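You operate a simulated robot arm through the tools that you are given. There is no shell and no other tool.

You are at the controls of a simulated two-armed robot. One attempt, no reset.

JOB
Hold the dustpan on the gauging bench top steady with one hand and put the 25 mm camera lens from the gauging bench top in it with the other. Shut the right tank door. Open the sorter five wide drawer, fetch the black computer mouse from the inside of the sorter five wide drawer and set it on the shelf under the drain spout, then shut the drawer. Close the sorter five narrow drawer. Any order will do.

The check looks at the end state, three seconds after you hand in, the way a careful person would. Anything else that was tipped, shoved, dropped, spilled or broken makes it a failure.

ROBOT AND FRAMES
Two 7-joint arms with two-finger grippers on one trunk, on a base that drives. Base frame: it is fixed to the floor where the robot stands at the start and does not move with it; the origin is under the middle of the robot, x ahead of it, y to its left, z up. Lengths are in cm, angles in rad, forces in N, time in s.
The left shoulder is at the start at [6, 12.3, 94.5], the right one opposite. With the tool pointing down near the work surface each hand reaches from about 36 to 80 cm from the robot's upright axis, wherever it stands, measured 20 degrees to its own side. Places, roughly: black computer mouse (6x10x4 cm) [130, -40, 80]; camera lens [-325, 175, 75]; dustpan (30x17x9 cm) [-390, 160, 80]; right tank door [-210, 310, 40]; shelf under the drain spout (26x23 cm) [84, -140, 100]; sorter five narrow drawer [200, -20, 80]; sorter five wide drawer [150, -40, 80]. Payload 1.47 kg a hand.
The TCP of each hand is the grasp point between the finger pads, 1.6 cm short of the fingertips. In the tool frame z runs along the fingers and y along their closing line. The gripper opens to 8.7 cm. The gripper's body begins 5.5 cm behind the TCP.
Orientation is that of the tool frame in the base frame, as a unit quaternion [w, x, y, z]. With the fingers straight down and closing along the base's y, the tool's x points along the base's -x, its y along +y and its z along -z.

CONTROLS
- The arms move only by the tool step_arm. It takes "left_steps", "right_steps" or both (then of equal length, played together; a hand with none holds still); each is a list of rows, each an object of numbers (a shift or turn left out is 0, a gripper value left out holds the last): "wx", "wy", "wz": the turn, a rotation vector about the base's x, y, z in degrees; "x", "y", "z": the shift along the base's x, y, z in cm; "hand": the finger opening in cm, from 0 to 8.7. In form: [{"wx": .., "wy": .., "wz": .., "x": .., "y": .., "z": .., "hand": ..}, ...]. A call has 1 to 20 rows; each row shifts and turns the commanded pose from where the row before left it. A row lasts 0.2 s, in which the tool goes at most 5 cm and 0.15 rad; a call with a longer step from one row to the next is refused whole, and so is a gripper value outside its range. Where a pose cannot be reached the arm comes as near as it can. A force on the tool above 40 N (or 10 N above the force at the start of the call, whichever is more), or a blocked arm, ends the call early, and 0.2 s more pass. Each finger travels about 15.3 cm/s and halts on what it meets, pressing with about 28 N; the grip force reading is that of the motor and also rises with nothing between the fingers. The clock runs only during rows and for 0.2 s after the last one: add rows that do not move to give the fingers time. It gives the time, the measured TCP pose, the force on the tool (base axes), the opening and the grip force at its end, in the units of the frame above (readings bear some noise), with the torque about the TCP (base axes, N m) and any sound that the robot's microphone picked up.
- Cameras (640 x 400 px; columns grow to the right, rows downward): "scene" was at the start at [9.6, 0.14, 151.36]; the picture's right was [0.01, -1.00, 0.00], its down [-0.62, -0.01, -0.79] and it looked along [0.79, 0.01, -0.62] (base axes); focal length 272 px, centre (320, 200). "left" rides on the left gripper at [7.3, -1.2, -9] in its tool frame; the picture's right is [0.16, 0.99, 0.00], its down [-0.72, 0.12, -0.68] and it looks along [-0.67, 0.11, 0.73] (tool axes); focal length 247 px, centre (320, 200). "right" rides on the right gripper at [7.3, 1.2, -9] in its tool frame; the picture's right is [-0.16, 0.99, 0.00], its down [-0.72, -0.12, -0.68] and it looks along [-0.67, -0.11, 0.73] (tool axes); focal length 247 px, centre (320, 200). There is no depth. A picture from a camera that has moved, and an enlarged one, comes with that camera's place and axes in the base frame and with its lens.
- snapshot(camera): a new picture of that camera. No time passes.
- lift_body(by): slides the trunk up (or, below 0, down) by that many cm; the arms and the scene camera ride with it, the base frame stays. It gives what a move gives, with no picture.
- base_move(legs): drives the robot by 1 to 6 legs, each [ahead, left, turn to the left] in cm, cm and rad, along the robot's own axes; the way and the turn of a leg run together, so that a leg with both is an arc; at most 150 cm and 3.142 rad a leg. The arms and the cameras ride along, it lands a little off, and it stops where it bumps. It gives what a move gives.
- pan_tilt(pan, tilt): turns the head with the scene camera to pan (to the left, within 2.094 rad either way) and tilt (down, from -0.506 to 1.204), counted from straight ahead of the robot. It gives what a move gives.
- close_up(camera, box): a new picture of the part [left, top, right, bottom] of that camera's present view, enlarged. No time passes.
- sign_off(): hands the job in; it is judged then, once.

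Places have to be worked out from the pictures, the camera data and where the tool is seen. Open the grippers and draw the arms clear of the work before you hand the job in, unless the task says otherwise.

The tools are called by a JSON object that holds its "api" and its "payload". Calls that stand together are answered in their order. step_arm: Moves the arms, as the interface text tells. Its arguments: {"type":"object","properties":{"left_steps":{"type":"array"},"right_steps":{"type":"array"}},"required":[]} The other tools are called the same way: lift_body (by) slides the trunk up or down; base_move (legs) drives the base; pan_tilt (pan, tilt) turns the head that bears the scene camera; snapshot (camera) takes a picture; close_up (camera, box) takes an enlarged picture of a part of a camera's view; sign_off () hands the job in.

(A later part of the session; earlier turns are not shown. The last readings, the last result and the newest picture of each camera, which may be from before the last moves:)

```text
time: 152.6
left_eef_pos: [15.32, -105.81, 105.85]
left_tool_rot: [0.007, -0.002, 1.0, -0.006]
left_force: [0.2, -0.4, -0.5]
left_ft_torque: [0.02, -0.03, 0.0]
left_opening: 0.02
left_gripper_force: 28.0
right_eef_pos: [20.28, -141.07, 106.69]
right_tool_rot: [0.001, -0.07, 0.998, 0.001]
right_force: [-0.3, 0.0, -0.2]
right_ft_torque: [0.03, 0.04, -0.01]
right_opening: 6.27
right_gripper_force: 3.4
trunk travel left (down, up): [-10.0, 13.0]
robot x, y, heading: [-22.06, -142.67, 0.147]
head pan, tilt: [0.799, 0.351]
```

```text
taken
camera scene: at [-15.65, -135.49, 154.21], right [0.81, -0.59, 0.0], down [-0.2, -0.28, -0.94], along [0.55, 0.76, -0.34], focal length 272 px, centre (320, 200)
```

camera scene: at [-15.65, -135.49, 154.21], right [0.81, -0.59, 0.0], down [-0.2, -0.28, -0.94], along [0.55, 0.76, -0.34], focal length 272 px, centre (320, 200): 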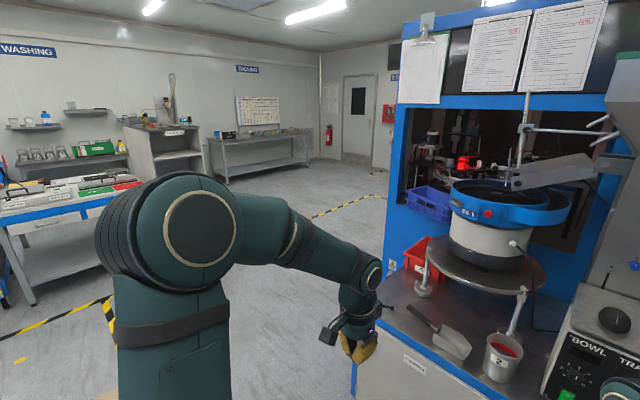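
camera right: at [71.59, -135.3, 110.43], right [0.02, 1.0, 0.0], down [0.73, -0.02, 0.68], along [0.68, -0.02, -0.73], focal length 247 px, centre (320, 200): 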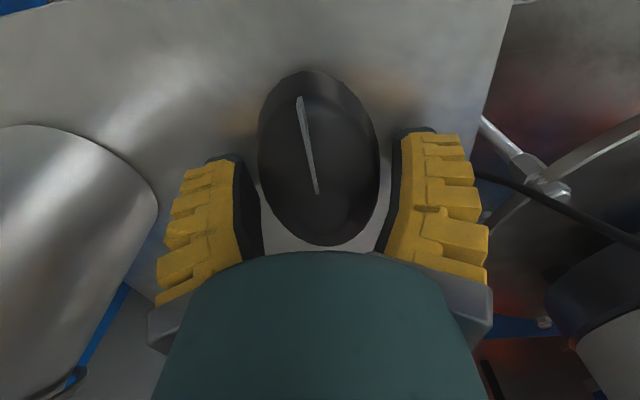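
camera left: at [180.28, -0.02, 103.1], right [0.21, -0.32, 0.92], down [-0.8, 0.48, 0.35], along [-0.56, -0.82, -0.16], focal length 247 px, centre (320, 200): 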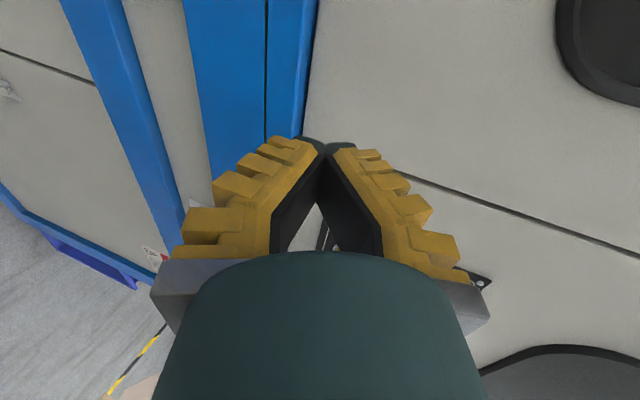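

The base was blocked behind me. I look back both ways to see what's there before moving further.

{"api": "pan_tilt", "payload": {"pan": 2.09, "tilt": 0.6}}

{"api": "snapshot", "payload": {"camera": "scene"}}

{"api": "pan_tilt", "payload": {"pan": -2.09, "tilt": 0.6}}

{"api": "snapshot", "payload": {"camera": "scene"}}

```text
time: 154.1
left_eef_pos: [15.33, -105.74, 105.9]
left_tool_rot: [0.008, -0.002, 1.0, -0.007]
left_force: [-0.4, -0.3, -0.5]
left_ft_torque: [0.01, -0.01, -0.02]
left_opening: 0.0
left_gripper_force: 27.9
right_eef_pos: [20.38, -141.11, 106.76]
right_tool_rot: [0.002, -0.071, 0.997, 0.002]
right_force: [-0.4, -0.6, -0.4]
right_ft_torque: [-0.02, 0.03, -0.02]
right_opening: 6.33
right_gripper_force: 3.3
trunk travel left (down, up): [-10.0, 13.0]
robot x, y, heading: [-22.1, -142.98, 0.142]
head pan, tilt: [2.089, 0.6]
```

```text
taken
camera scene: at [-26.54, -136.04, 151.93], right [0.79, 0.61, 0.0], down [0.35, -0.45, -0.83], along [-0.51, 0.65, -0.56], focal length 272 px, centre (320, 200)
```

scene: 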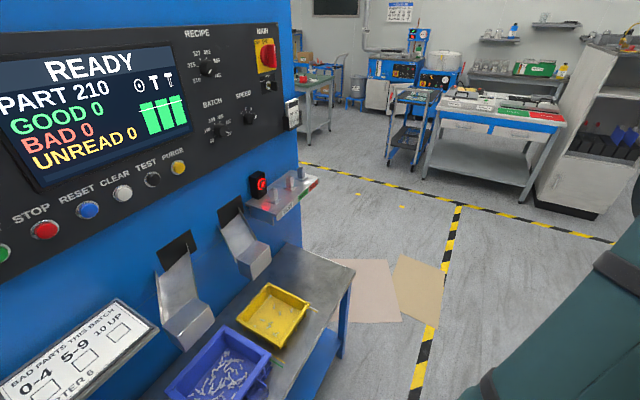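

```text
time: 157.5
left_eef_pos: [15.32, -105.77, 105.96]
left_tool_rot: [0.007, -0.002, 1.0, -0.006]
left_force: [0.4, -0.2, 0.4]
left_ft_torque: [0.03, -0.03, 0.03]
left_opening: 0.0
left_gripper_force: 27.4
right_eef_pos: [20.28, -140.95, 106.75]
right_tool_rot: [0.002, -0.07, 0.998, 0.001]
right_force: [-0.4, 0.4, 0.6]
right_ft_torque: [-0.01, 0.01, -0.01]
right_opening: 6.3
right_gripper_force: 3.5
trunk travel left (down, up): [-10.0, 13.0]
robot x, y, heading: [-22.31, -143.27, 0.14]
head pan, tilt: [-2.089, 0.6]
```

```text
taken
camera scene: at [-24.35, -151.24, 151.93], right [-0.93, 0.37, 0.0], down [0.21, 0.53, -0.83], along [-0.3, -0.77, -0.56], focal length 272 px, centre (320, 200)
```

scene: 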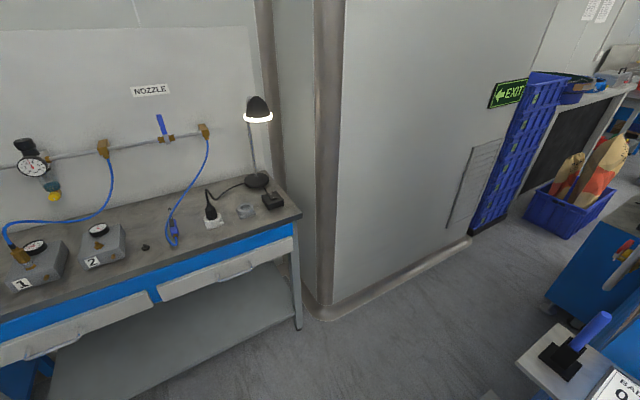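

Behind me is the Sorter 6 table (corner ≈[-55, -83]), which looks undisturbed. I go forward a bit, then leave along the same path I came, and turn toward the tank.

{"api": "base_move", "payload": {"legs": [[13, 0, 0], [0, 150, 0], [0, 0, 2.0]]}}

{"api": "pan_tilt", "payload": {"pan": 0.0, "tilt": 0.35}}

{"api": "snapshot", "payload": {"camera": "scene"}}

```text
time: 176.3
left_eef_pos: [-80.77, 24.01, 105.97]
left_tool_rot: [-0.01, 0.843, -0.538, -0.003]
left_force: [0.1, 0.0, 0.6]
left_ft_torque: [0.0, 0.01, -0.01]
left_opening: 0.0
left_gripper_force: 27.9
right_eef_pos: [-50.76, 43.35, 106.68]
right_tool_rot: [-0.001, 0.878, -0.479, -0.001]
right_force: [1.2, -0.2, -0.1]
right_ft_torque: [0.01, 0.03, 0.01]
right_opening: 6.29
right_gripper_force: 3.1
trunk travel left (down, up): [-10.0, 13.0]
robot x, y, heading: [-31.46, 5.69, 2.147]
head pan, tilt: [-2.089, 0.6]
```

```text
time: 178.3
left_eef_pos: [-80.62, 23.99, 105.99]
left_tool_rot: [-0.011, 0.843, -0.538, -0.003]
left_force: [-0.1, -0.6, 0.6]
left_ft_torque: [-0.02, -0.03, 0.0]
left_opening: 0.01
left_gripper_force: 28.2
right_eef_pos: [-50.73, 43.24, 106.85]
right_tool_rot: [0.0, 0.878, -0.478, -0.001]
right_force: [0.9, 0.1, -0.2]
right_ft_torque: [0.0, 0.01, 0.01]
right_opening: 6.3
right_gripper_force: 4.0
trunk travel left (down, up): [-10.0, 13.0]
robot x, y, heading: [-30.97, 5.61, 2.144]
head pan, tilt: [0.0, 0.351]
```

```text
taken
camera scene: at [-36.62, 14.38, 154.21], right [0.84, 0.54, 0.0], down [0.19, -0.29, -0.94], along [-0.51, 0.79, -0.34], focal length 272 px, centre (320, 200)
```

scene: 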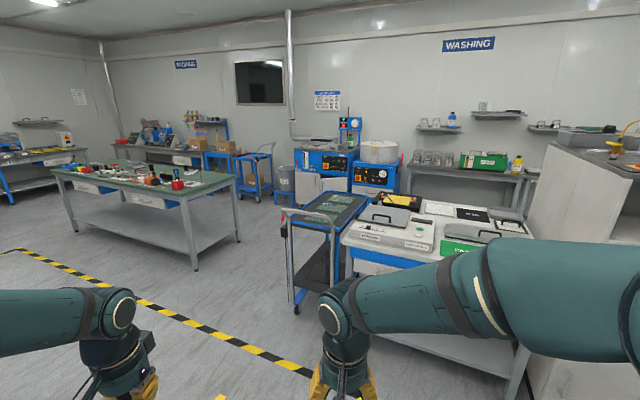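

The tank units are at the back centre and the green-topped gauging bench on the left. I enlarge both.

{"api": "close_up", "payload": {"camera": "scene", "box": [270, 100, 430, 220]}}

{"api": "close_up", "payload": {"camera": "scene", "box": [30, 130, 250, 270]}}

```text
3.33 times, centred on (350, 160) of scene
camera zoom: at [-36.62, 14.38, 154.21], right [0.84, 0.54, 0.0], down [0.19, -0.29, -0.94], along [-0.51, 0.79, -0.34], focal length 908 px, centre (220, 333)
```

zoom: 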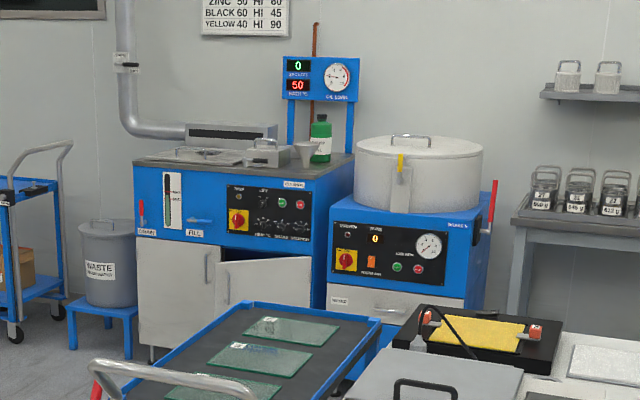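

```text
2.86 times, centred on (140, 200) of scene
camera zoom: at [-36.62, 14.38, 154.21], right [0.84, 0.54, 0.0], down [0.19, -0.29, -0.94], along [-0.51, 0.79, -0.34], focal length 778 px, centre (834, 200)
```

zoom: 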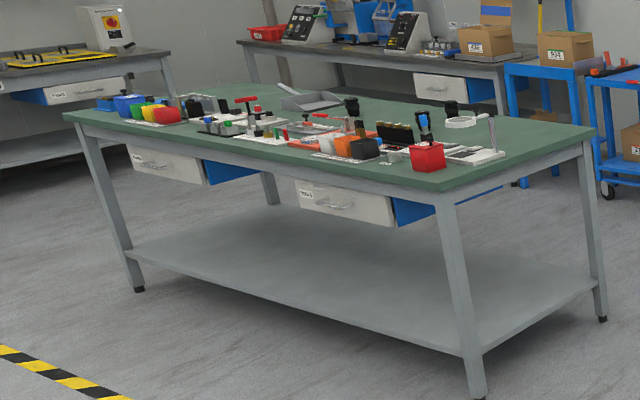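

The right tank door (left tank unit, handle near its left edge) stands ajar, hinged on its right. The cart's near wheel is ≈[-147, 148] and the bench's right end ≈x -262, so I go via [-205, 120].

{"api": "base_move", "payload": {"legs": [[0, 0, 0.416], [104, 0, 0], [104, 0, 0], [0, 0, -0.99]]}}

{"api": "snapshot", "payload": {"camera": "scene"}}

```text
time: 192.4
left_eef_pos: [-231.86, 164.76, 105.79]
left_tool_rot: [0.011, -0.638, 0.77, 0.001]
left_force: [-0.4, 0.4, -0.8]
left_ft_torque: [0.01, 0.02, -0.01]
left_opening: 0.0
left_gripper_force: 27.9
right_eef_pos: [-196.28, 163.24, 106.73]
right_tool_rot: [0.001, -0.69, 0.724, 0.001]
right_force: [0.0, -0.2, 0.3]
right_ft_torque: [0.02, -0.01, -0.01]
right_opening: 6.3
right_gripper_force: 3.7
trunk travel left (down, up): [-10.0, 13.0]
robot x, y, heading: [-201.98, 120.97, 1.527]
head pan, tilt: [0.0, 0.351]
```

```text
taken
camera scene: at [-201.62, 131.38, 154.21], right [1.0, -0.04, 0.0], down [-0.02, -0.34, -0.94], along [0.04, 0.94, -0.34], focal length 272 px, centre (320, 200)
```

scene: 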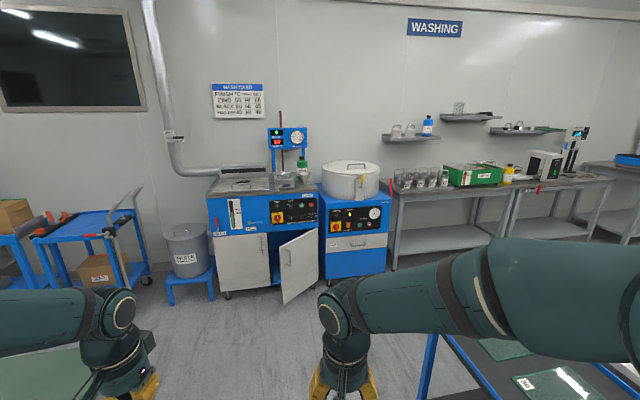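

{"api": "close_up", "payload": {"camera": "scene", "box": [190, 180, 350, 310]}}

```text
3.08 times, centred on (270, 245) of scene
camera zoom: at [-201.62, 131.38, 154.21], right [1.0, -0.04, 0.0], down [-0.02, -0.34, -0.94], along [0.04, 0.94, -0.34], focal length 838 px, centre (474, 62)
```

zoom: 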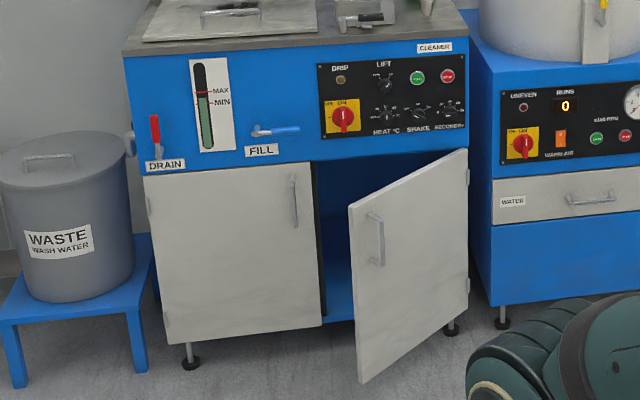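

The tank front runs along [0.988, 0.156]; door hinge ≈[-195, 327], free edge ≈[-222, 299], so it's ~36° open, z 10–59. I drive up squarely to about [-220, 255] between bench end and cart.

{"api": "base_move", "payload": {"legs": [[0, 0, 0.2], [70, 0, 0], [55, 0, 0]]}}

{"api": "pan_tilt", "payload": {"pan": 0.0, "tilt": 0.8}}

{"api": "snapshot", "payload": {"camera": "scene"}}

```text
time: 199.7
left_eef_pos: [-259.5, 281.47, 105.9]
left_tool_rot: [-0.011, 0.714, -0.7, -0.001]
left_force: [-0.3, 0.3, 0.3]
left_ft_torque: [0.0, -0.04, -0.01]
left_opening: 0.01
left_gripper_force: 28.2
right_eef_pos: [-224.34, 287.0, 106.7]
right_tool_rot: [0.0, 0.761, -0.649, -0.001]
right_force: [0.7, -0.3, -0.3]
right_ft_torque: [0.0, -0.01, -0.01]
right_opening: 6.28
right_gripper_force: 3.8
trunk travel left (down, up): [-10.0, 13.0]
robot x, y, heading: [-221.84, 244.59, 1.726]
head pan, tilt: [0.0, 0.351]
```

```text
time: 200.6
left_eef_pos: [-259.6, 281.27, 105.83]
left_tool_rot: [-0.01, 0.714, -0.7, -0.001]
left_force: [-0.2, -0.5, -0.7]
left_ft_torque: [0.0, 0.0, -0.02]
left_opening: 0.0
left_gripper_force: 27.7
right_eef_pos: [-224.32, 286.9, 106.78]
right_tool_rot: [-0.001, 0.761, -0.649, -0.002]
right_force: [0.7, 0.3, 0.0]
right_ft_torque: [0.02, -0.01, 0.03]
right_opening: 6.3
right_gripper_force: 3.5
trunk travel left (down, up): [-10.0, 13.0]
robot x, y, heading: [-221.63, 244.21, 1.73]
head pan, tilt: [0.0, 0.799]
```

```text
taken
camera scene: at [-222.89, 253.59, 150.25], right [0.99, 0.16, 0.0], down [0.11, -0.71, -0.7], along [-0.11, 0.69, -0.72], focal length 272 px, centre (320, 200)
```

scene: 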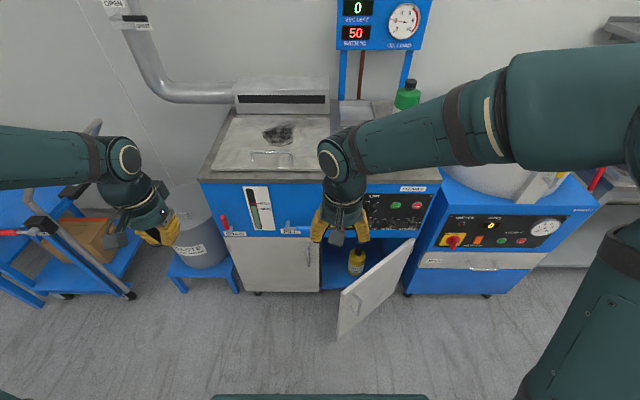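

A yellow bottle stands inside the cabinet. I enlarge the door area to get exact geometry and check that the bottle isn't in the door's way.

{"api": "close_up", "payload": {"camera": "scene", "box": [300, 220, 440, 350]}}

{"api": "snapshot", "payload": {"camera": "right"}}

```text
3.08 times, centred on (370, 285) of scene
camera zoom: at [-222.89, 253.59, 150.25], right [0.99, 0.16, 0.0], down [0.11, -0.71, -0.7], along [-0.11, 0.69, -0.72], focal length 838 px, centre (166, -62)
```

zoom: 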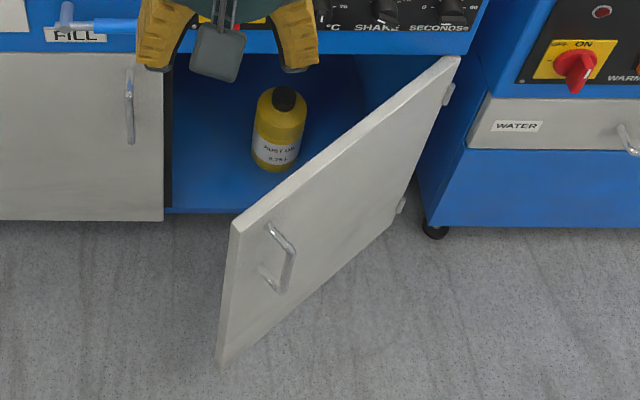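

```text
taken
camera right: at [-224.34, 279.53, 115.56], right [-1.0, 0.0, 0.0], down [0.0, 0.73, 0.68], along [0.0, 0.68, -0.73], focal length 247 px, centre (320, 200)
```

right: 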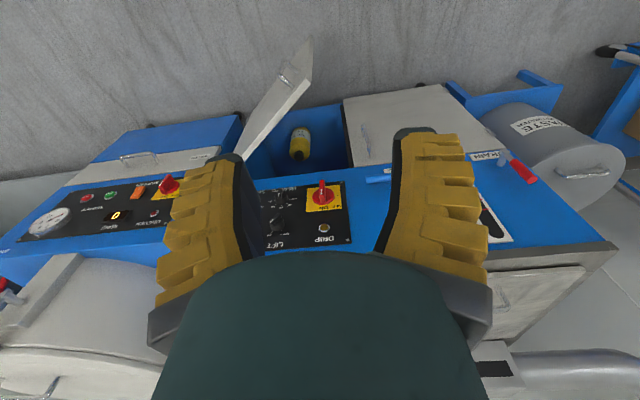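

Hinge ≈[-194.9, 325.6], free edge ≈[-222, 298]; the bottle is ~10 cm inside, out of the door's way. I lower the trunk 10 cm and bring the closed right hand, tilted forward, down on the door's outer side.

{"api": "lift_body", "payload": {"by": -10}}

{"api": "step_arm", "payload": {"right_steps": [{"x": 4.06, "y": -0.4, "hand": 0}, {"x": 4.06, "y": -0.4}, {"x": 4.06, "y": -0.4}, {"x": 4.06, "y": -0.4}, {"x": 4.06, "y": -0.4}, {"z": -4.4, "wx": 8.39, "wy": 1.35}, {"z": -4.4, "wx": 8.39, "wy": 1.35}, {"z": -4.4, "wx": 8.39, "wy": 1.35}, {"z": -4.4, "wx": 8.39, "wy": 1.35}, {"z": -4.4, "wx": 8.39, "wy": 1.35}, {"z": -4.4, "wx": 8.39, "wy": 1.35}, {"z": -4.4, "wx": 8.39, "wy": 1.35}, {"z": -4.4}, {"z": -4.4}, {"z": -4.4}, {}]}}

{"api": "snapshot", "payload": {"camera": "scene"}}

{"api": "snapshot", "payload": {"camera": "right"}}

```text
time: 202.0
left_eef_pos: [-259.5, 281.33, 96.06]
left_tool_rot: [-0.009, 0.714, -0.7, -0.001]
left_force: [0.4, -0.1, 0.4]
left_ft_torque: [0.02, -0.02, 0.0]
left_opening: 0.0
left_gripper_force: 27.8
right_eef_pos: [-224.28, 286.9, 96.76]
right_tool_rot: [-0.001, 0.761, -0.649, -0.002]
right_force: [-0.4, -1.1, 0.7]
right_ft_torque: [-0.01, 0.0, 0.05]
right_opening: 6.27
right_gripper_force: 3.6
trunk travel left (down, up): [0.0, 23.0]
robot x, y, heading: [-221.09, 244.54, 1.732]
head pan, tilt: [0.0, 0.799]
```

```text
time: 205.4
left_eef_pos: [-259.51, 281.27, 96.01]
left_tool_rot: [-0.011, 0.715, -0.7, -0.001]
left_force: [0.1, -0.2, 0.0]
left_ft_torque: [0.01, 0.0, 0.0]
left_opening: 0.0
left_gripper_force: 27.8
right_eef_pos: [-193.92, 291.19, 57.76]
right_tool_rot: [-0.319, 0.662, -0.561, -0.382]
right_force: [0.2, 0.7, -0.2]
right_ft_torque: [0.0, 0.01, 0.02]
right_opening: 0.01
right_gripper_force: 27.9
right hand out of reach, approached as far as the arm can: row 7, 8, 9, 10, 11, 12, 13, 14, 15
trunk travel left (down, up): [0.0, 23.0]
robot x, y, heading: [-221.33, 244.63, 1.733]
head pan, tilt: [0.0, 0.799]
```

```text
taken
camera scene: at [-222.91, 253.54, 140.25], right [0.99, 0.16, 0.0], down [0.12, -0.71, -0.7], along [-0.11, 0.69, -0.72], focal length 272 px, centre (320, 200)
```

scene: 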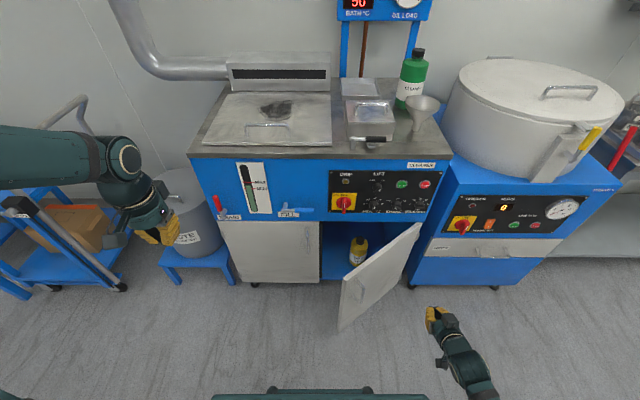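

```text
taken
camera right: at [-193.29, 279.73, 55.99], right [-0.99, -0.08, 0.14], down [0.16, -0.2, 0.97], along [-0.05, 0.98, 0.21], focal length 247 px, centre (320, 200)
```

right: 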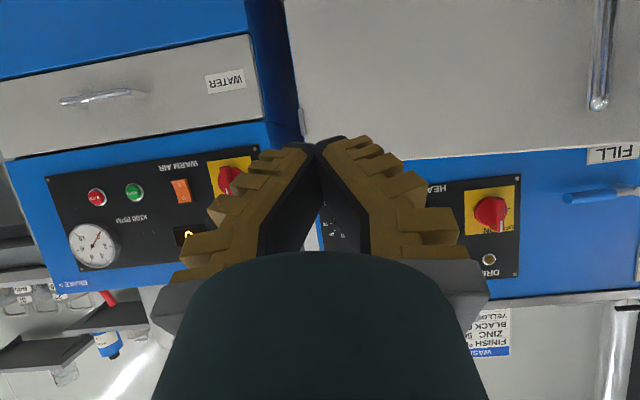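

The arm couldn't get that low so close to the body, but it's tilted and outside the door. I move forward to the pre-contact point where it becomes reachable.

{"api": "step_arm", "payload": {"right_steps": [{"x": -0.4, "y": 3.3, "z": -0.16}, {"x": -0.4, "y": 3.3, "z": -0.16}, {"x": -0.6, "y": 3.3, "z": -0.16}, {"x": -0.8, "y": 3.3, "z": -0.16}, {"x": -1, "y": 3, "z": -0.16}, {}, {}]}}

{"api": "snapshot", "payload": {"camera": "scene"}}

{"api": "snapshot", "payload": {"camera": "right"}}

```text
time: 207.0
left_eef_pos: [-259.56, 281.39, 95.9]
left_tool_rot: [-0.011, 0.715, -0.699, -0.001]
left_force: [0.1, 0.0, 0.4]
left_ft_torque: [-0.01, -0.02, 0.01]
left_opening: 0.0
left_gripper_force: 28.3
right_eef_pos: [-195.58, 307.82, 57.77]
right_tool_rot: [-0.319, 0.662, -0.561, -0.381]
right_force: [0.2, -0.3, 0.2]
right_ft_torque: [0.03, 0.03, 0.03]
right_opening: 0.02
right_gripper_force: 28.0
right hand out of reach, approached as far as the arm can: row 1, 2, 4
trunk travel left (down, up): [0.0, 23.0]
robot x, y, heading: [-221.62, 244.28, 1.733]
head pan, tilt: [0.0, 0.799]
```

```text
taken
camera scene: at [-222.89, 253.58, 140.24], right [0.99, 0.16, 0.0], down [0.11, -0.71, -0.7], along [-0.11, 0.69, -0.72], focal length 272 px, centre (320, 200)
```

scene: 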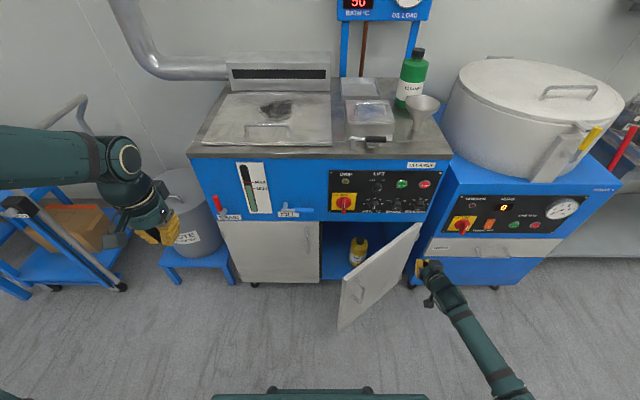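

```text
taken
camera right: at [-194.87, 296.35, 55.95], right [-0.99, -0.08, 0.14], down [0.16, -0.2, 0.97], along [-0.05, 0.98, 0.21], focal length 247 px, centre (320, 200)
```

right: 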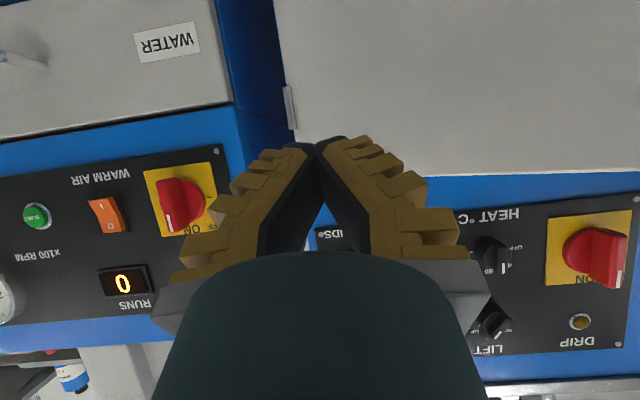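

The hand is now at [-195.6, 307.8, 57.8]; I move it left and down toward the pre-contact point [-208, 302, 52].

{"api": "step_arm", "payload": {"right_steps": [{"x": -2.5, "y": -1.1, "z": -1.2}, {"x": -2.5, "y": -1.1, "z": -1.2}, {"x": -2.5, "y": -1.1, "z": -1.2}, {"x": -2.5, "y": -1.1, "z": -1.2}, {"x": -2.2, "y": -1.1, "z": -0.9}, {}]}}

{"api": "snapshot", "payload": {"camera": "scene"}}

{"api": "snapshot", "payload": {"camera": "right"}}

```text
time: 208.4
left_eef_pos: [-259.5, 281.34, 95.86]
left_tool_rot: [-0.01, 0.714, -0.7, -0.001]
left_force: [0.4, -0.4, -0.4]
left_ft_torque: [0.0, -0.02, 0.0]
left_opening: 0.0
left_gripper_force: 27.6
right_eef_pos: [-195.81, 305.95, 57.76]
right_tool_rot: [-0.313, 0.665, -0.56, -0.382]
right_force: [0.7, -0.2, -0.9]
right_ft_torque: [0.01, 0.01, -0.03]
right_opening: 0.0
right_gripper_force: 27.4
right hand out of reach, approached as far as the arm can: row 1, 2, 3, 4, 5
trunk travel left (down, up): [0.0, 23.0]
robot x, y, heading: [-221.56, 244.47, 1.733]
head pan, tilt: [0.0, 0.799]
```

```text
taken
camera scene: at [-222.89, 253.59, 140.24], right [0.99, 0.16, 0.0], down [0.11, -0.71, -0.7], along [-0.11, 0.69, -0.72], focal length 272 px, centre (320, 200)
```

scene: 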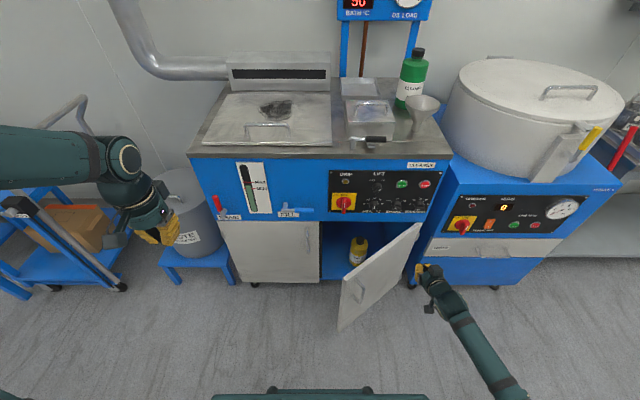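

```text
taken
camera right: at [-195.07, 294.43, 56.07], right [-0.98, -0.09, 0.15], down [0.16, -0.19, 0.97], along [-0.06, 0.98, 0.2], focal length 247 px, centre (320, 200)
```

right: 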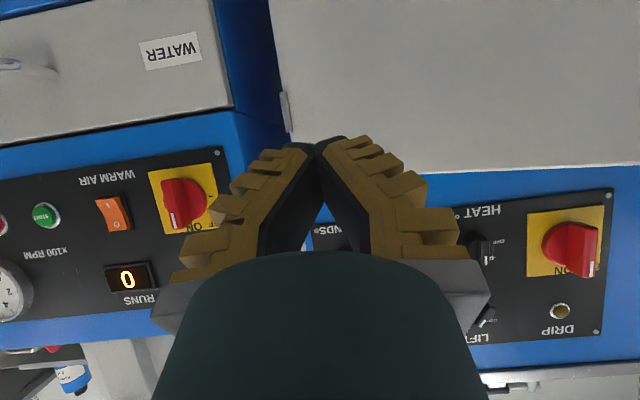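

The arm is too cramped this close. I back the base 13 cm to give the elbow room and then go for the pre-contact point.

{"api": "base_move", "payload": {"legs": [[-13, 0, 0]]}}

{"api": "step_arm", "payload": {"right_steps": [{"x": -0.5, "y": 3}, {"x": -0.5, "y": 3}, {"x": -2, "y": 1, "z": -1}, {"x": -2, "y": 0.5, "z": -1}, {"x": -2, "y": 0.5, "z": -1}, {"x": -2, "y": 0.5, "z": -1}, {"x": -2, "y": 0.3, "z": -1}, {}]}}

{"api": "snapshot", "payload": {"camera": "scene"}}

{"api": "snapshot", "payload": {"camera": "right"}}

```text
time: 209.6
left_eef_pos: [-257.41, 268.72, 95.99]
left_tool_rot: [-0.011, 0.713, -0.701, -0.001]
left_force: [0.2, -0.3, 0.8]
left_ft_torque: [0.01, 0.0, 0.03]
left_opening: 0.03
left_gripper_force: 27.6
right_eef_pos: [-193.63, 293.22, 58.01]
right_tool_rot: [-0.315, 0.664, -0.561, -0.381]
right_force: [0.0, -0.1, 0.2]
right_ft_torque: [-0.04, 0.03, 0.02]
right_opening: 0.01
right_gripper_force: 27.9
trunk travel left (down, up): [0.0, 23.0]
robot x, y, heading: [-219.26, 231.93, 1.731]
head pan, tilt: [0.0, 0.799]
```

```text
time: 211.4
left_eef_pos: [-257.41, 268.91, 95.95]
left_tool_rot: [-0.011, 0.713, -0.701, 0.0]
left_force: [-0.2, 0.2, 0.8]
left_ft_torque: [0.01, -0.01, -0.03]
left_opening: 0.0
left_gripper_force: 28.3
right_eef_pos: [-199.01, 305.2, 55.66]
right_tool_rot: [-0.306, 0.669, -0.56, -0.382]
right_force: [0.1, 0.6, -0.1]
right_ft_torque: [-0.02, -0.02, 0.01]
right_opening: 0.0
right_gripper_force: 28.0
right hand out of reach, approached as far as the arm can: row 4, 5, 6, 7
trunk travel left (down, up): [0.0, 23.0]
robot x, y, heading: [-219.69, 232.09, 1.73]
head pan, tilt: [0.0, 0.799]
```

```text
taken
camera scene: at [-220.83, 240.97, 140.24], right [0.99, 0.16, 0.0], down [0.11, -0.71, -0.7], along [-0.11, 0.69, -0.72], focal length 272 px, centre (320, 200)
```

scene: 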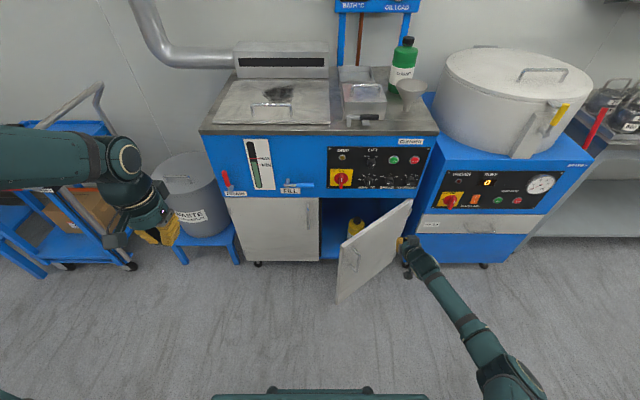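

```text
taken
camera right: at [-198.08, 293.8, 54.05], right [-0.98, -0.1, 0.15], down [0.17, -0.18, 0.97], along [-0.07, 0.98, 0.19], focal length 247 px, centre (320, 200)
```

right: 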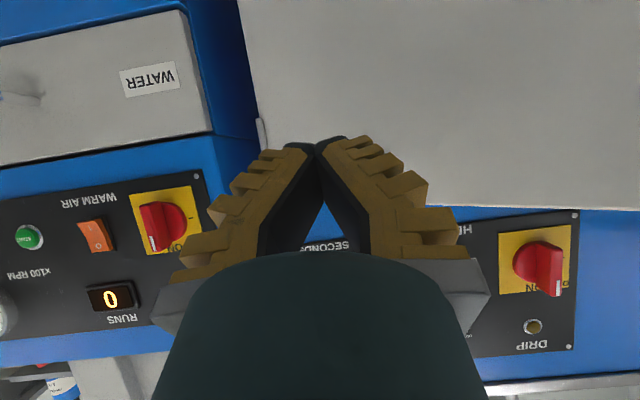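

The wrist seems limited with the hand pointing straight ahead; letting it yaw left (toward the door's push direction) should help. I rotate +30° about vertical and move left.

{"api": "step_arm", "payload": {"right_steps": [{"wz": 7.5, "y": -1}, {"wz": 7.5, "y": -1}, {"wz": 7.5, "y": -1}, {"wz": 7.5}, {"x": -2, "z": -0.5}, {"x": -2, "z": -0.5}, {"x": -2, "z": -0.5}, {}]}}

{"api": "snapshot", "payload": {"camera": "scene"}}

{"api": "snapshot", "payload": {"camera": "right"}}

```text
time: 213.2
left_eef_pos: [-257.29, 268.84, 95.87]
left_tool_rot: [-0.011, 0.713, -0.701, -0.001]
left_force: [-1.2, 0.5, -0.2]
left_ft_torque: [0.02, -0.02, 0.01]
left_opening: 0.01
left_gripper_force: 27.7
right_eef_pos: [-204.85, 302.26, 54.41]
right_tool_rot: [-0.205, 0.786, -0.37, -0.45]
right_force: [-0.4, 0.0, 0.2]
right_ft_torque: [0.01, -0.01, 0.0]
right_opening: 0.0
right_gripper_force: 27.5
trunk travel left (down, up): [0.0, 23.0]
robot x, y, heading: [-219.41, 231.89, 1.728]
head pan, tilt: [0.0, 0.799]
```

```text
taken
camera scene: at [-220.83, 240.97, 140.24], right [0.99, 0.16, 0.0], down [0.11, -0.71, -0.7], along [-0.11, 0.69, -0.72], focal length 272 px, centre (320, 200)
```

scene: 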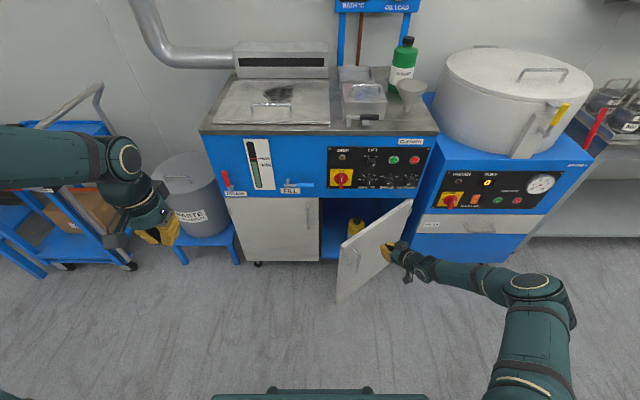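

```text
taken
camera right: at [-198.6, 292.76, 52.53], right [-0.81, -0.57, 0.15], down [0.23, -0.08, 0.97], along [-0.54, 0.82, 0.2], focal length 247 px, centre (320, 200)
```

right: 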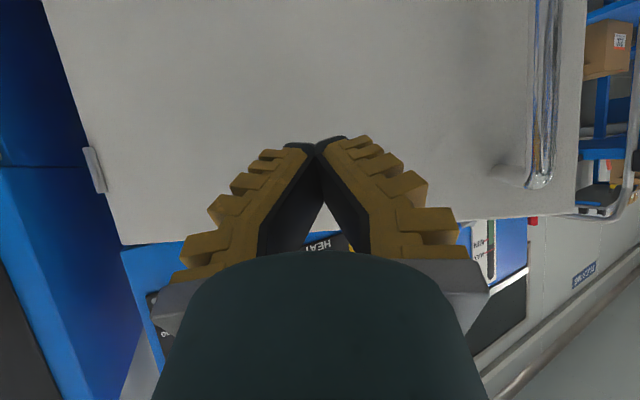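

The hand now faces the door surface squarely ~9 cm away, about 24 cm from the hinge. I push along the door's arc.

{"api": "step_arm", "payload": {"right_steps": [{"x": -1.78, "y": 1.58}, {"x": -1.78, "y": 1.58}, {"x": -1.78, "y": 1.58}, {"x": -1.4, "y": 1.35}, {"x": -1.4, "y": 1.35}, {"x": -1.15, "y": 1.5}, {"x": -1.15, "y": 1.5}, {}]}}

{"api": "snapshot", "payload": {"camera": "scene"}}

```text
time: 215.0
left_eef_pos: [-257.44, 268.85, 95.87]
left_tool_rot: [-0.01, 0.713, -0.701, -0.001]
left_force: [-1.2, 0.0, 0.0]
left_ft_torque: [0.03, -0.01, -0.04]
left_opening: 0.0
left_gripper_force: 27.3
right_eef_pos: [-215.39, 312.48, 54.34]
right_tool_rot: [-0.204, 0.787, -0.37, -0.45]
right_force: [-0.1, 1.0, -0.7]
right_ft_torque: [0.03, 0.0, -0.02]
right_opening: 0.01
right_gripper_force: 28.0
trunk travel left (down, up): [0.0, 23.0]
robot x, y, heading: [-219.28, 232.29, 1.731]
head pan, tilt: [0.0, 0.799]
```

```text
taken
camera scene: at [-220.83, 240.97, 140.25], right [0.99, 0.16, 0.0], down [0.11, -0.71, -0.7], along [-0.11, 0.69, -0.72], focal length 272 px, centre (320, 200)
```

scene: 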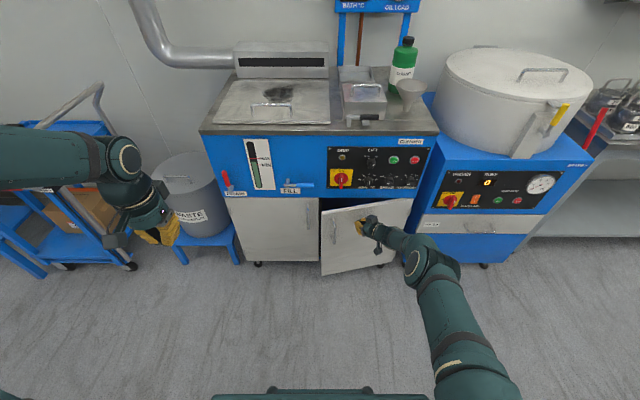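

The door is swinging shut nicely. I continue along the arc to close and press lightly.

{"api": "step_arm", "payload": {"right_steps": [{"x": -0.85, "y": 1.7}, {"x": -0.85, "y": 1.7}, {"x": -0.65, "y": 1.7}, {"x": -0.5, "y": 1.3}, {"x": -0.3, "y": 1.0}, {"x": -0.2, "y": 0.8}, {"x": -0.15, "y": 0.8}, {"x": -0.15, "y": 0.8}, {}]}}

{"api": "snapshot", "payload": {"camera": "scene"}}

{"api": "close_up", "payload": {"camera": "scene", "box": [220, 170, 430, 290]}}

```text
time: 217.0
left_eef_pos: [-257.49, 268.82, 95.99]
left_tool_rot: [-0.011, 0.713, -0.701, -0.001]
left_force: [-1.5, -0.7, 0.2]
left_ft_torque: [-0.03, 0.03, 0.05]
left_opening: 0.0
left_gripper_force: 27.9
right_eef_pos: [-218.35, 315.56, 57.81]
right_tool_rot: [-0.205, 0.787, -0.37, -0.45]
right_force: [0.0, 0.0, -0.1]
right_ft_torque: [0.02, -0.01, 0.01]
right_opening: 0.0
right_gripper_force: 27.9
right hand out of reach, approached as far as the arm can: row 1, 2, 3, 4, 5, 6, 7, 8
trunk travel left (down, up): [0.0, 23.0]
robot x, y, heading: [-219.33, 232.06, 1.729]
head pan, tilt: [0.0, 0.799]
```

```text
taken
camera scene: at [-220.84, 240.97, 140.24], right [0.99, 0.16, 0.0], down [0.11, -0.71, -0.7], along [-0.11, 0.69, -0.72], focal length 272 px, centre (320, 200)
```

scene: 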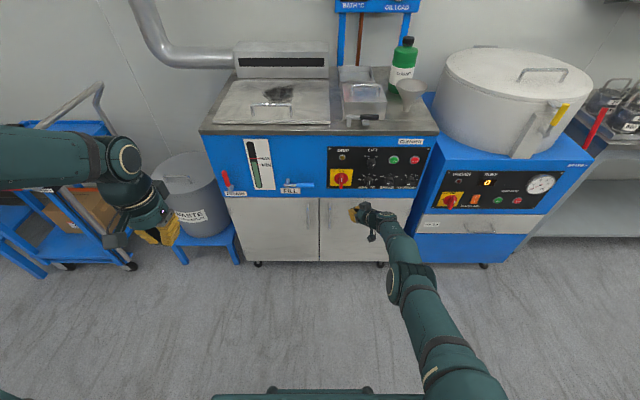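

```text
3.05 times, centred on (325, 230) of scene
camera zoom: at [-220.84, 240.97, 140.24], right [0.99, 0.16, 0.0], down [0.11, -0.71, -0.7], along [-0.11, 0.69, -0.72], focal length 830 px, centre (305, 109)
```

zoom: 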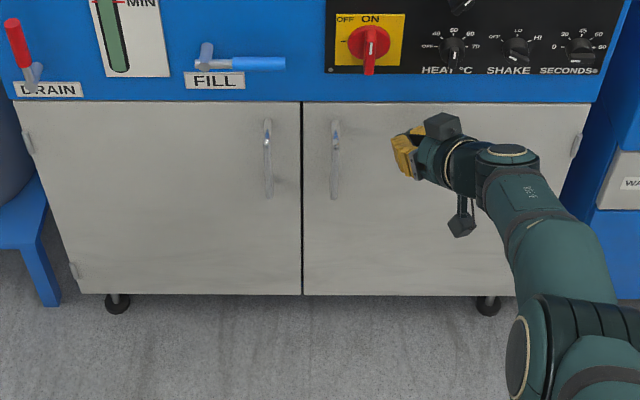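

The right tank door looks flush with the left one. I check from the hand camera for any remaining gap.

{"api": "snapshot", "payload": {"camera": "right"}}

{"api": "close_up", "payload": {"camera": "scene", "box": [290, 190, 350, 270]}}

```text
taken
camera right: at [-211.92, 306.14, 56.08], right [-0.81, -0.57, 0.15], down [0.23, -0.08, 0.97], along [-0.54, 0.82, 0.2], focal length 247 px, centre (320, 200)
```

right: 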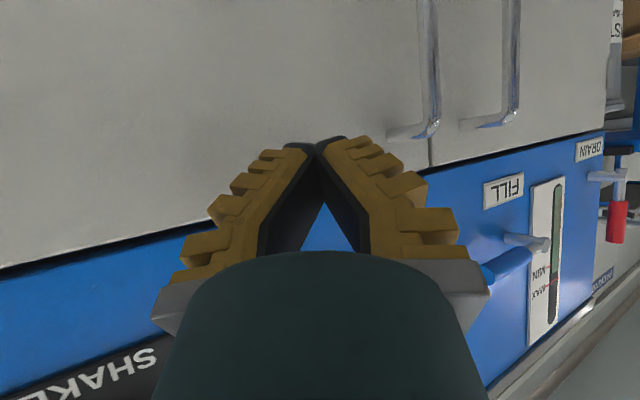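

```text
5.00 times, centred on (320, 230) of scene
camera zoom: at [-220.84, 240.97, 140.24], right [0.99, 0.16, 0.0], down [0.11, -0.71, -0.7], along [-0.11, 0.69, -0.72], focal length 1362 px, centre (320, 50)
```

zoom: 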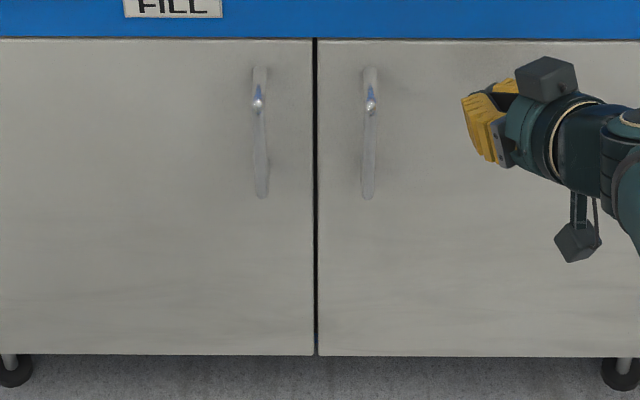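

It's flush to within ~2 mm. To be sure it's fully shut, I bring the base 3 cm forward and press gently with the hand.

{"api": "base_move", "payload": {"legs": [[3, 0, 0]]}}

{"api": "step_arm", "payload": {"right_steps": [{"x": -0.08, "y": 0.5}, {"x": -0.08, "y": 0.5}, {"x": -0.08, "y": 0.5}, {"x": -0.08, "y": 0.5}, {"x": -0.08, "y": 0.5}, {"x": -0.08, "y": 0.5}]}}

{"api": "snapshot", "payload": {"camera": "right"}}

```text
time: 217.9
left_eef_pos: [-258.0, 271.79, 95.9]
left_tool_rot: [-0.011, 0.714, -0.7, -0.001]
left_force: [0.2, 0.9, -0.2]
left_ft_torque: [-0.03, 0.03, 0.03]
left_opening: 0.01
left_gripper_force: 27.8
right_eef_pos: [-218.77, 318.67, 57.83]
right_tool_rot: [-0.205, 0.787, -0.371, -0.449]
right_force: [0.1, 0.0, -0.3]
right_ft_torque: [0.04, 0.01, 0.01]
right_opening: 0.0
right_gripper_force: 27.9
trunk travel left (down, up): [0.0, 23.0]
robot x, y, heading: [-219.75, 234.68, 1.73]
head pan, tilt: [0.0, 0.799]
```

```text
time: 219.3
left_eef_pos: [-257.9, 271.85, 96.0]
left_tool_rot: [-0.01, 0.713, -0.701, 0.0]
left_force: [-0.6, 0.1, -0.6]
left_ft_torque: [-0.03, 0.01, 0.0]
left_opening: 0.0
left_gripper_force: 28.0
right_eef_pos: [-218.77, 318.59, 57.82]
right_tool_rot: [-0.205, 0.786, -0.37, -0.45]
right_force: [-0.6, 0.0, 0.5]
right_ft_torque: [0.01, 0.0, 0.0]
right_opening: 0.0
right_gripper_force: 27.9
right hand out of reach, approached as far as the arm can: row 1, 2, 3, 4, 5, 6
trunk travel left (down, up): [0.0, 23.0]
robot x, y, heading: [-220.03, 234.84, 1.728]
head pan, tilt: [0.0, 0.799]
```

```text
taken
camera right: at [-212.4, 309.06, 56.08], right [-0.81, -0.57, 0.15], down [0.23, -0.08, 0.97], along [-0.54, 0.82, 0.2], focal length 247 px, centre (320, 200)
```

right: 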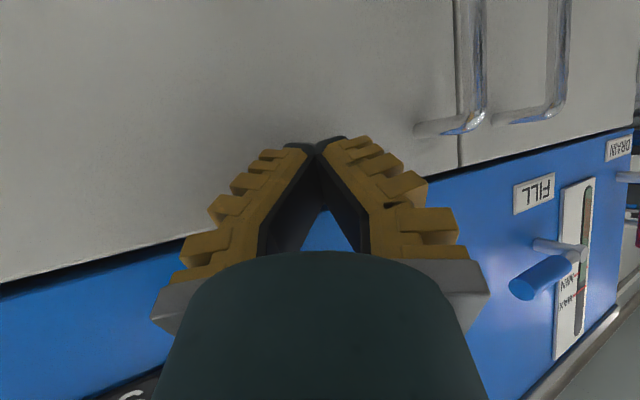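

Still no contact force; I creep the base forward 1.5 cm more.

{"api": "base_move", "payload": {"legs": [[1.5, 0, 0]]}}

{"api": "step_arm", "payload": {"right_steps": [{}]}}

```text
time: 220.1
left_eef_pos: [-257.97, 272.34, 95.9]
left_tool_rot: [-0.011, 0.713, -0.701, -0.002]
left_force: [0.7, 0.7, -0.1]
left_ft_torque: [0.01, 0.0, -0.02]
left_opening: 0.0
left_gripper_force: 28.3
right_eef_pos: [-219.08, 319.12, 57.86]
right_tool_rot: [-0.202, 0.788, -0.367, -0.451]
right_force: [1.4, -15.0, 7.6]
right_ft_torque: [0.35, -0.06, -0.13]
right_opening: 0.0
right_gripper_force: 27.4
trunk travel left (down, up): [0.0, 23.0]
robot x, y, heading: [-220.0, 235.83, 1.725]
head pan, tilt: [0.0, 0.799]
stopped in leg 1: the force on the tool passed its limit at 64 N (the readings are from after the stop); the commanded pose is now the measured one
```

```text
time: 220.5
left_eef_pos: [-257.82, 272.41, 95.84]
left_tool_rot: [-0.011, 0.713, -0.701, -0.001]
left_force: [-0.2, -0.4, -0.2]
left_ft_torque: [-0.02, 0.03, 0.01]
left_opening: 0.0
left_gripper_force: 28.2
right_eef_pos: [-219.0, 319.07, 57.71]
right_tool_rot: [-0.202, 0.788, -0.368, -0.451]
right_force: [2.8, -16.9, 7.6]
right_ft_torque: [0.32, -0.01, -0.14]
right_opening: 0.0
right_gripper_force: 26.5
trunk travel left (down, up): [0.0, 23.0]
robot x, y, heading: [-220.08, 235.92, 1.727]
head pan, tilt: [0.0, 0.799]
```

The door is firmly shut (hand hits solid resistance). I back off, raise the hand and restore it, then raise the trunk.

{"api": "base_move", "payload": {"legs": [[-20, 0, 0]]}}

{"api": "step_arm", "payload": {"right_steps": [{"z": 4, "wx": -8, "wy": 0}, {"z": 4, "wz": -7.5}, {"z": 4, "wz": -7.5}, {"z": 4, "wz": -7.5}, {"z": 4, "wz": -7.5}, {"z": 4, "wx": -7.9, "wy": -1.3}, {"z": 4, "wx": -7.9, "wy": -1.3}, {"z": 4, "wx": -7.9, "wy": -1.3}, {"z": 4, "wx": -7.9, "wy": -1.3}, {"z": 4, "wx": -7.9, "wy": -1.3}, {"z": 4, "wx": -7.9, "wy": -1.3}, {}]}}

{"api": "lift_body", "payload": {"by": 10}}

{"api": "snapshot", "payload": {"camera": "scene"}}

```text
time: 222.1
left_eef_pos: [-254.82, 253.01, 95.91]
left_tool_rot: [-0.011, 0.713, -0.701, -0.001]
left_force: [-1.0, -0.6, -0.2]
left_ft_torque: [0.0, 0.02, 0.05]
left_opening: 0.0
left_gripper_force: 27.9
right_eef_pos: [-215.98, 299.61, 57.74]
right_tool_rot: [-0.201, 0.788, -0.368, -0.45]
right_force: [0.2, -0.7, 0.4]
right_ft_torque: [0.01, 0.0, 0.0]
right_opening: 0.01
right_gripper_force: 28.6
trunk travel left (down, up): [0.0, 23.0]
robot x, y, heading: [-216.55, 215.86, 1.732]
head pan, tilt: [0.0, 0.799]
```

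```text
time: 224.7
left_eef_pos: [-254.85, 252.98, 95.88]
left_tool_rot: [-0.011, 0.713, -0.701, 0.0]
left_force: [0.0, -0.6, 0.3]
left_ft_torque: [-0.01, -0.03, -0.01]
left_opening: 0.0
left_gripper_force: 28.3
right_eef_pos: [-210.01, 295.31, 95.38]
right_tool_rot: [-0.008, 0.736, -0.673, -0.07]
right_force: [0.3, 0.8, 0.5]
right_ft_torque: [-0.03, -0.01, 0.0]
right_opening: 0.0
right_gripper_force: 28.1
right hand out of reach, approached as far as the arm can: row 1, 2, 3, 4, 5, 6, 7, 8, 9, 10, 11
trunk travel left (down, up): [0.0, 23.0]
robot x, y, heading: [-216.89, 216.19, 1.727]
head pan, tilt: [0.0, 0.799]
```

```text
time: 226.0
left_eef_pos: [-254.84, 253.11, 105.9]
left_tool_rot: [-0.011, 0.713, -0.701, -0.001]
left_force: [0.1, 0.3, 0.6]
left_ft_torque: [-0.01, 0.01, 0.02]
left_opening: 0.0
left_gripper_force: 27.8
right_eef_pos: [-209.97, 295.36, 105.29]
right_tool_rot: [-0.01, 0.736, -0.673, -0.071]
right_force: [0.0, 0.0, -0.4]
right_ft_torque: [-0.01, -0.01, 0.02]
right_opening: 0.0
right_gripper_force: 28.0
trunk travel left (down, up): [-10.0, 13.0]
robot x, y, heading: [-216.9, 216.48, 1.729]
head pan, tilt: [0.0, 0.799]
```

```text
taken
camera scene: at [-218.33, 225.21, 150.23], right [0.99, 0.16, 0.0], down [0.11, -0.71, -0.7], along [-0.11, 0.69, -0.72], focal length 272 px, centre (320, 200)
```

scene: 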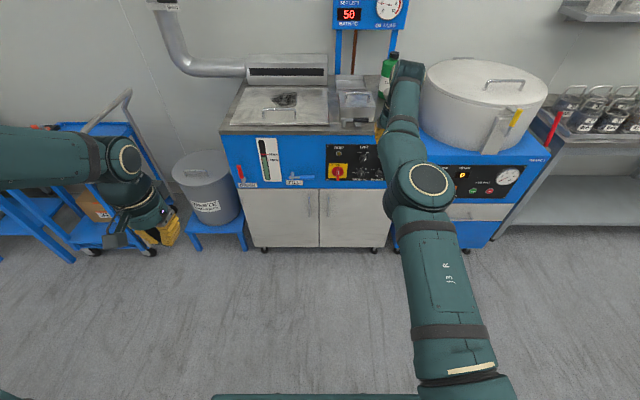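

The tank door is closed. I retract and straighten the right arm before turning to the gauging bench.

{"api": "step_arm", "payload": {"right_steps": [{"x": 0.6, "y": -3.7}, {"x": 0.6, "y": -3.7}, {"x": 0.6, "y": -3.7}, {"x": 0.6, "y": -3.7, "wx": -3.1, "wy": -2.7, "wz": 2.0}, {"x": 0.6, "y": -3.7, "wx": -3.1, "wy": -2.7, "wz": 2.0}, {"x": 0.6, "y": -3.7}, {"x": 0.6, "y": -3.7}, {"x": 0.6, "y": -3.7}, {"x": 0.6, "y": -3.7, "hand": 8.0}, {}]}}

{"api": "pan_tilt", "payload": {"pan": 1.3, "tilt": 0.6}}

{"api": "snapshot", "payload": {"camera": "scene"}}

```text
time: 228.2
left_eef_pos: [-254.78, 253.15, 105.92]
left_tool_rot: [-0.011, 0.713, -0.701, 0.0]
left_force: [0.4, -0.1, -0.5]
left_ft_torque: [-0.01, 0.01, 0.03]
left_opening: 0.0
left_gripper_force: 28.2
right_eef_pos: [-204.71, 261.72, 105.19]
right_tool_rot: [0.001, 0.761, -0.649, 0.001]
right_force: [0.2, 0.0, -0.3]
right_ft_torque: [-0.03, 0.0, 0.01]
right_opening: 8.19
right_gripper_force: 1.1
trunk travel left (down, up): [-10.0, 13.0]
robot x, y, heading: [-216.71, 216.29, 1.732]
head pan, tilt: [0.0, 0.799]
```

```text
time: 229.7
left_eef_pos: [-254.81, 253.04, 105.98]
left_tool_rot: [-0.01, 0.713, -0.701, -0.001]
left_force: [-0.3, -0.7, 0.0]
left_ft_torque: [0.02, 0.05, 0.0]
left_opening: 0.0
left_gripper_force: 27.8
right_eef_pos: [-204.78, 261.73, 105.22]
right_tool_rot: [0.001, 0.762, -0.648, 0.001]
right_force: [-0.4, -0.1, 0.3]
right_ft_torque: [0.0, 0.0, 0.03]
right_opening: 8.16
right_gripper_force: 1.7
trunk travel left (down, up): [-10.0, 13.0]
robot x, y, heading: [-216.77, 215.89, 1.73]
head pan, tilt: [1.3, 0.6]
```

```text
taken
camera scene: at [-225.84, 218.22, 151.93], right [0.11, 0.99, 0.0], down [0.56, -0.06, -0.83], along [-0.82, 0.09, -0.56], focal length 272 px, centre (320, 200)
```

scene: 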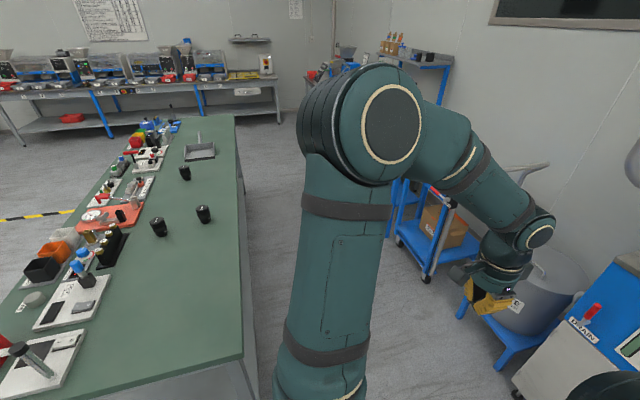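

The gauging bench is on my left: dustpan near its far right side and three black lenses. I enlarge to read which lens is the 25 mm one.

{"api": "close_up", "payload": {"camera": "scene", "box": [130, 120, 250, 250]}}

{"api": "close_up", "payload": {"camera": "scene", "box": [140, 195, 220, 245]}}

{"api": "close_up", "payload": {"camera": "scene", "box": [20, 120, 180, 300]}}

```text
3.08 times, centred on (190, 185) of scene
camera zoom: at [-225.84, 218.22, 151.93], right [0.11, 0.99, 0.0], down [0.56, -0.06, -0.83], along [-0.82, 0.09, -0.56], focal length 838 px, centre (720, 246)
```

zoom: 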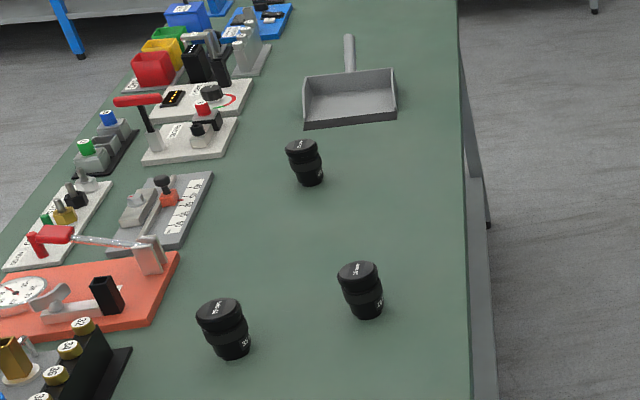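

```text
8.00 times, centred on (180, 220) of scene
camera zoom: at [-225.84, 218.22, 151.93], right [0.11, 0.99, 0.0], down [0.56, -0.06, -0.83], along [-0.82, 0.09, -0.56], focal length 2179 px, centre (1440, 40)
```

zoom: 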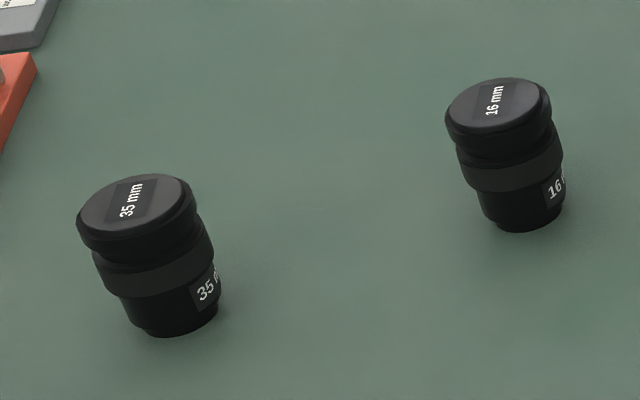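

```text
2.22 times, centred on (100, 210) of scene
camera zoom: at [-225.84, 218.22, 151.93], right [0.11, 0.99, 0.0], down [0.56, -0.06, -0.83], along [-0.82, 0.09, -0.56], focal length 605 px, centre (809, 178)
```

zoom: 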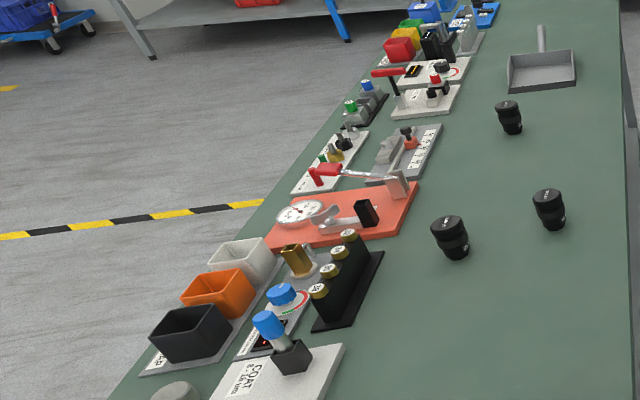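

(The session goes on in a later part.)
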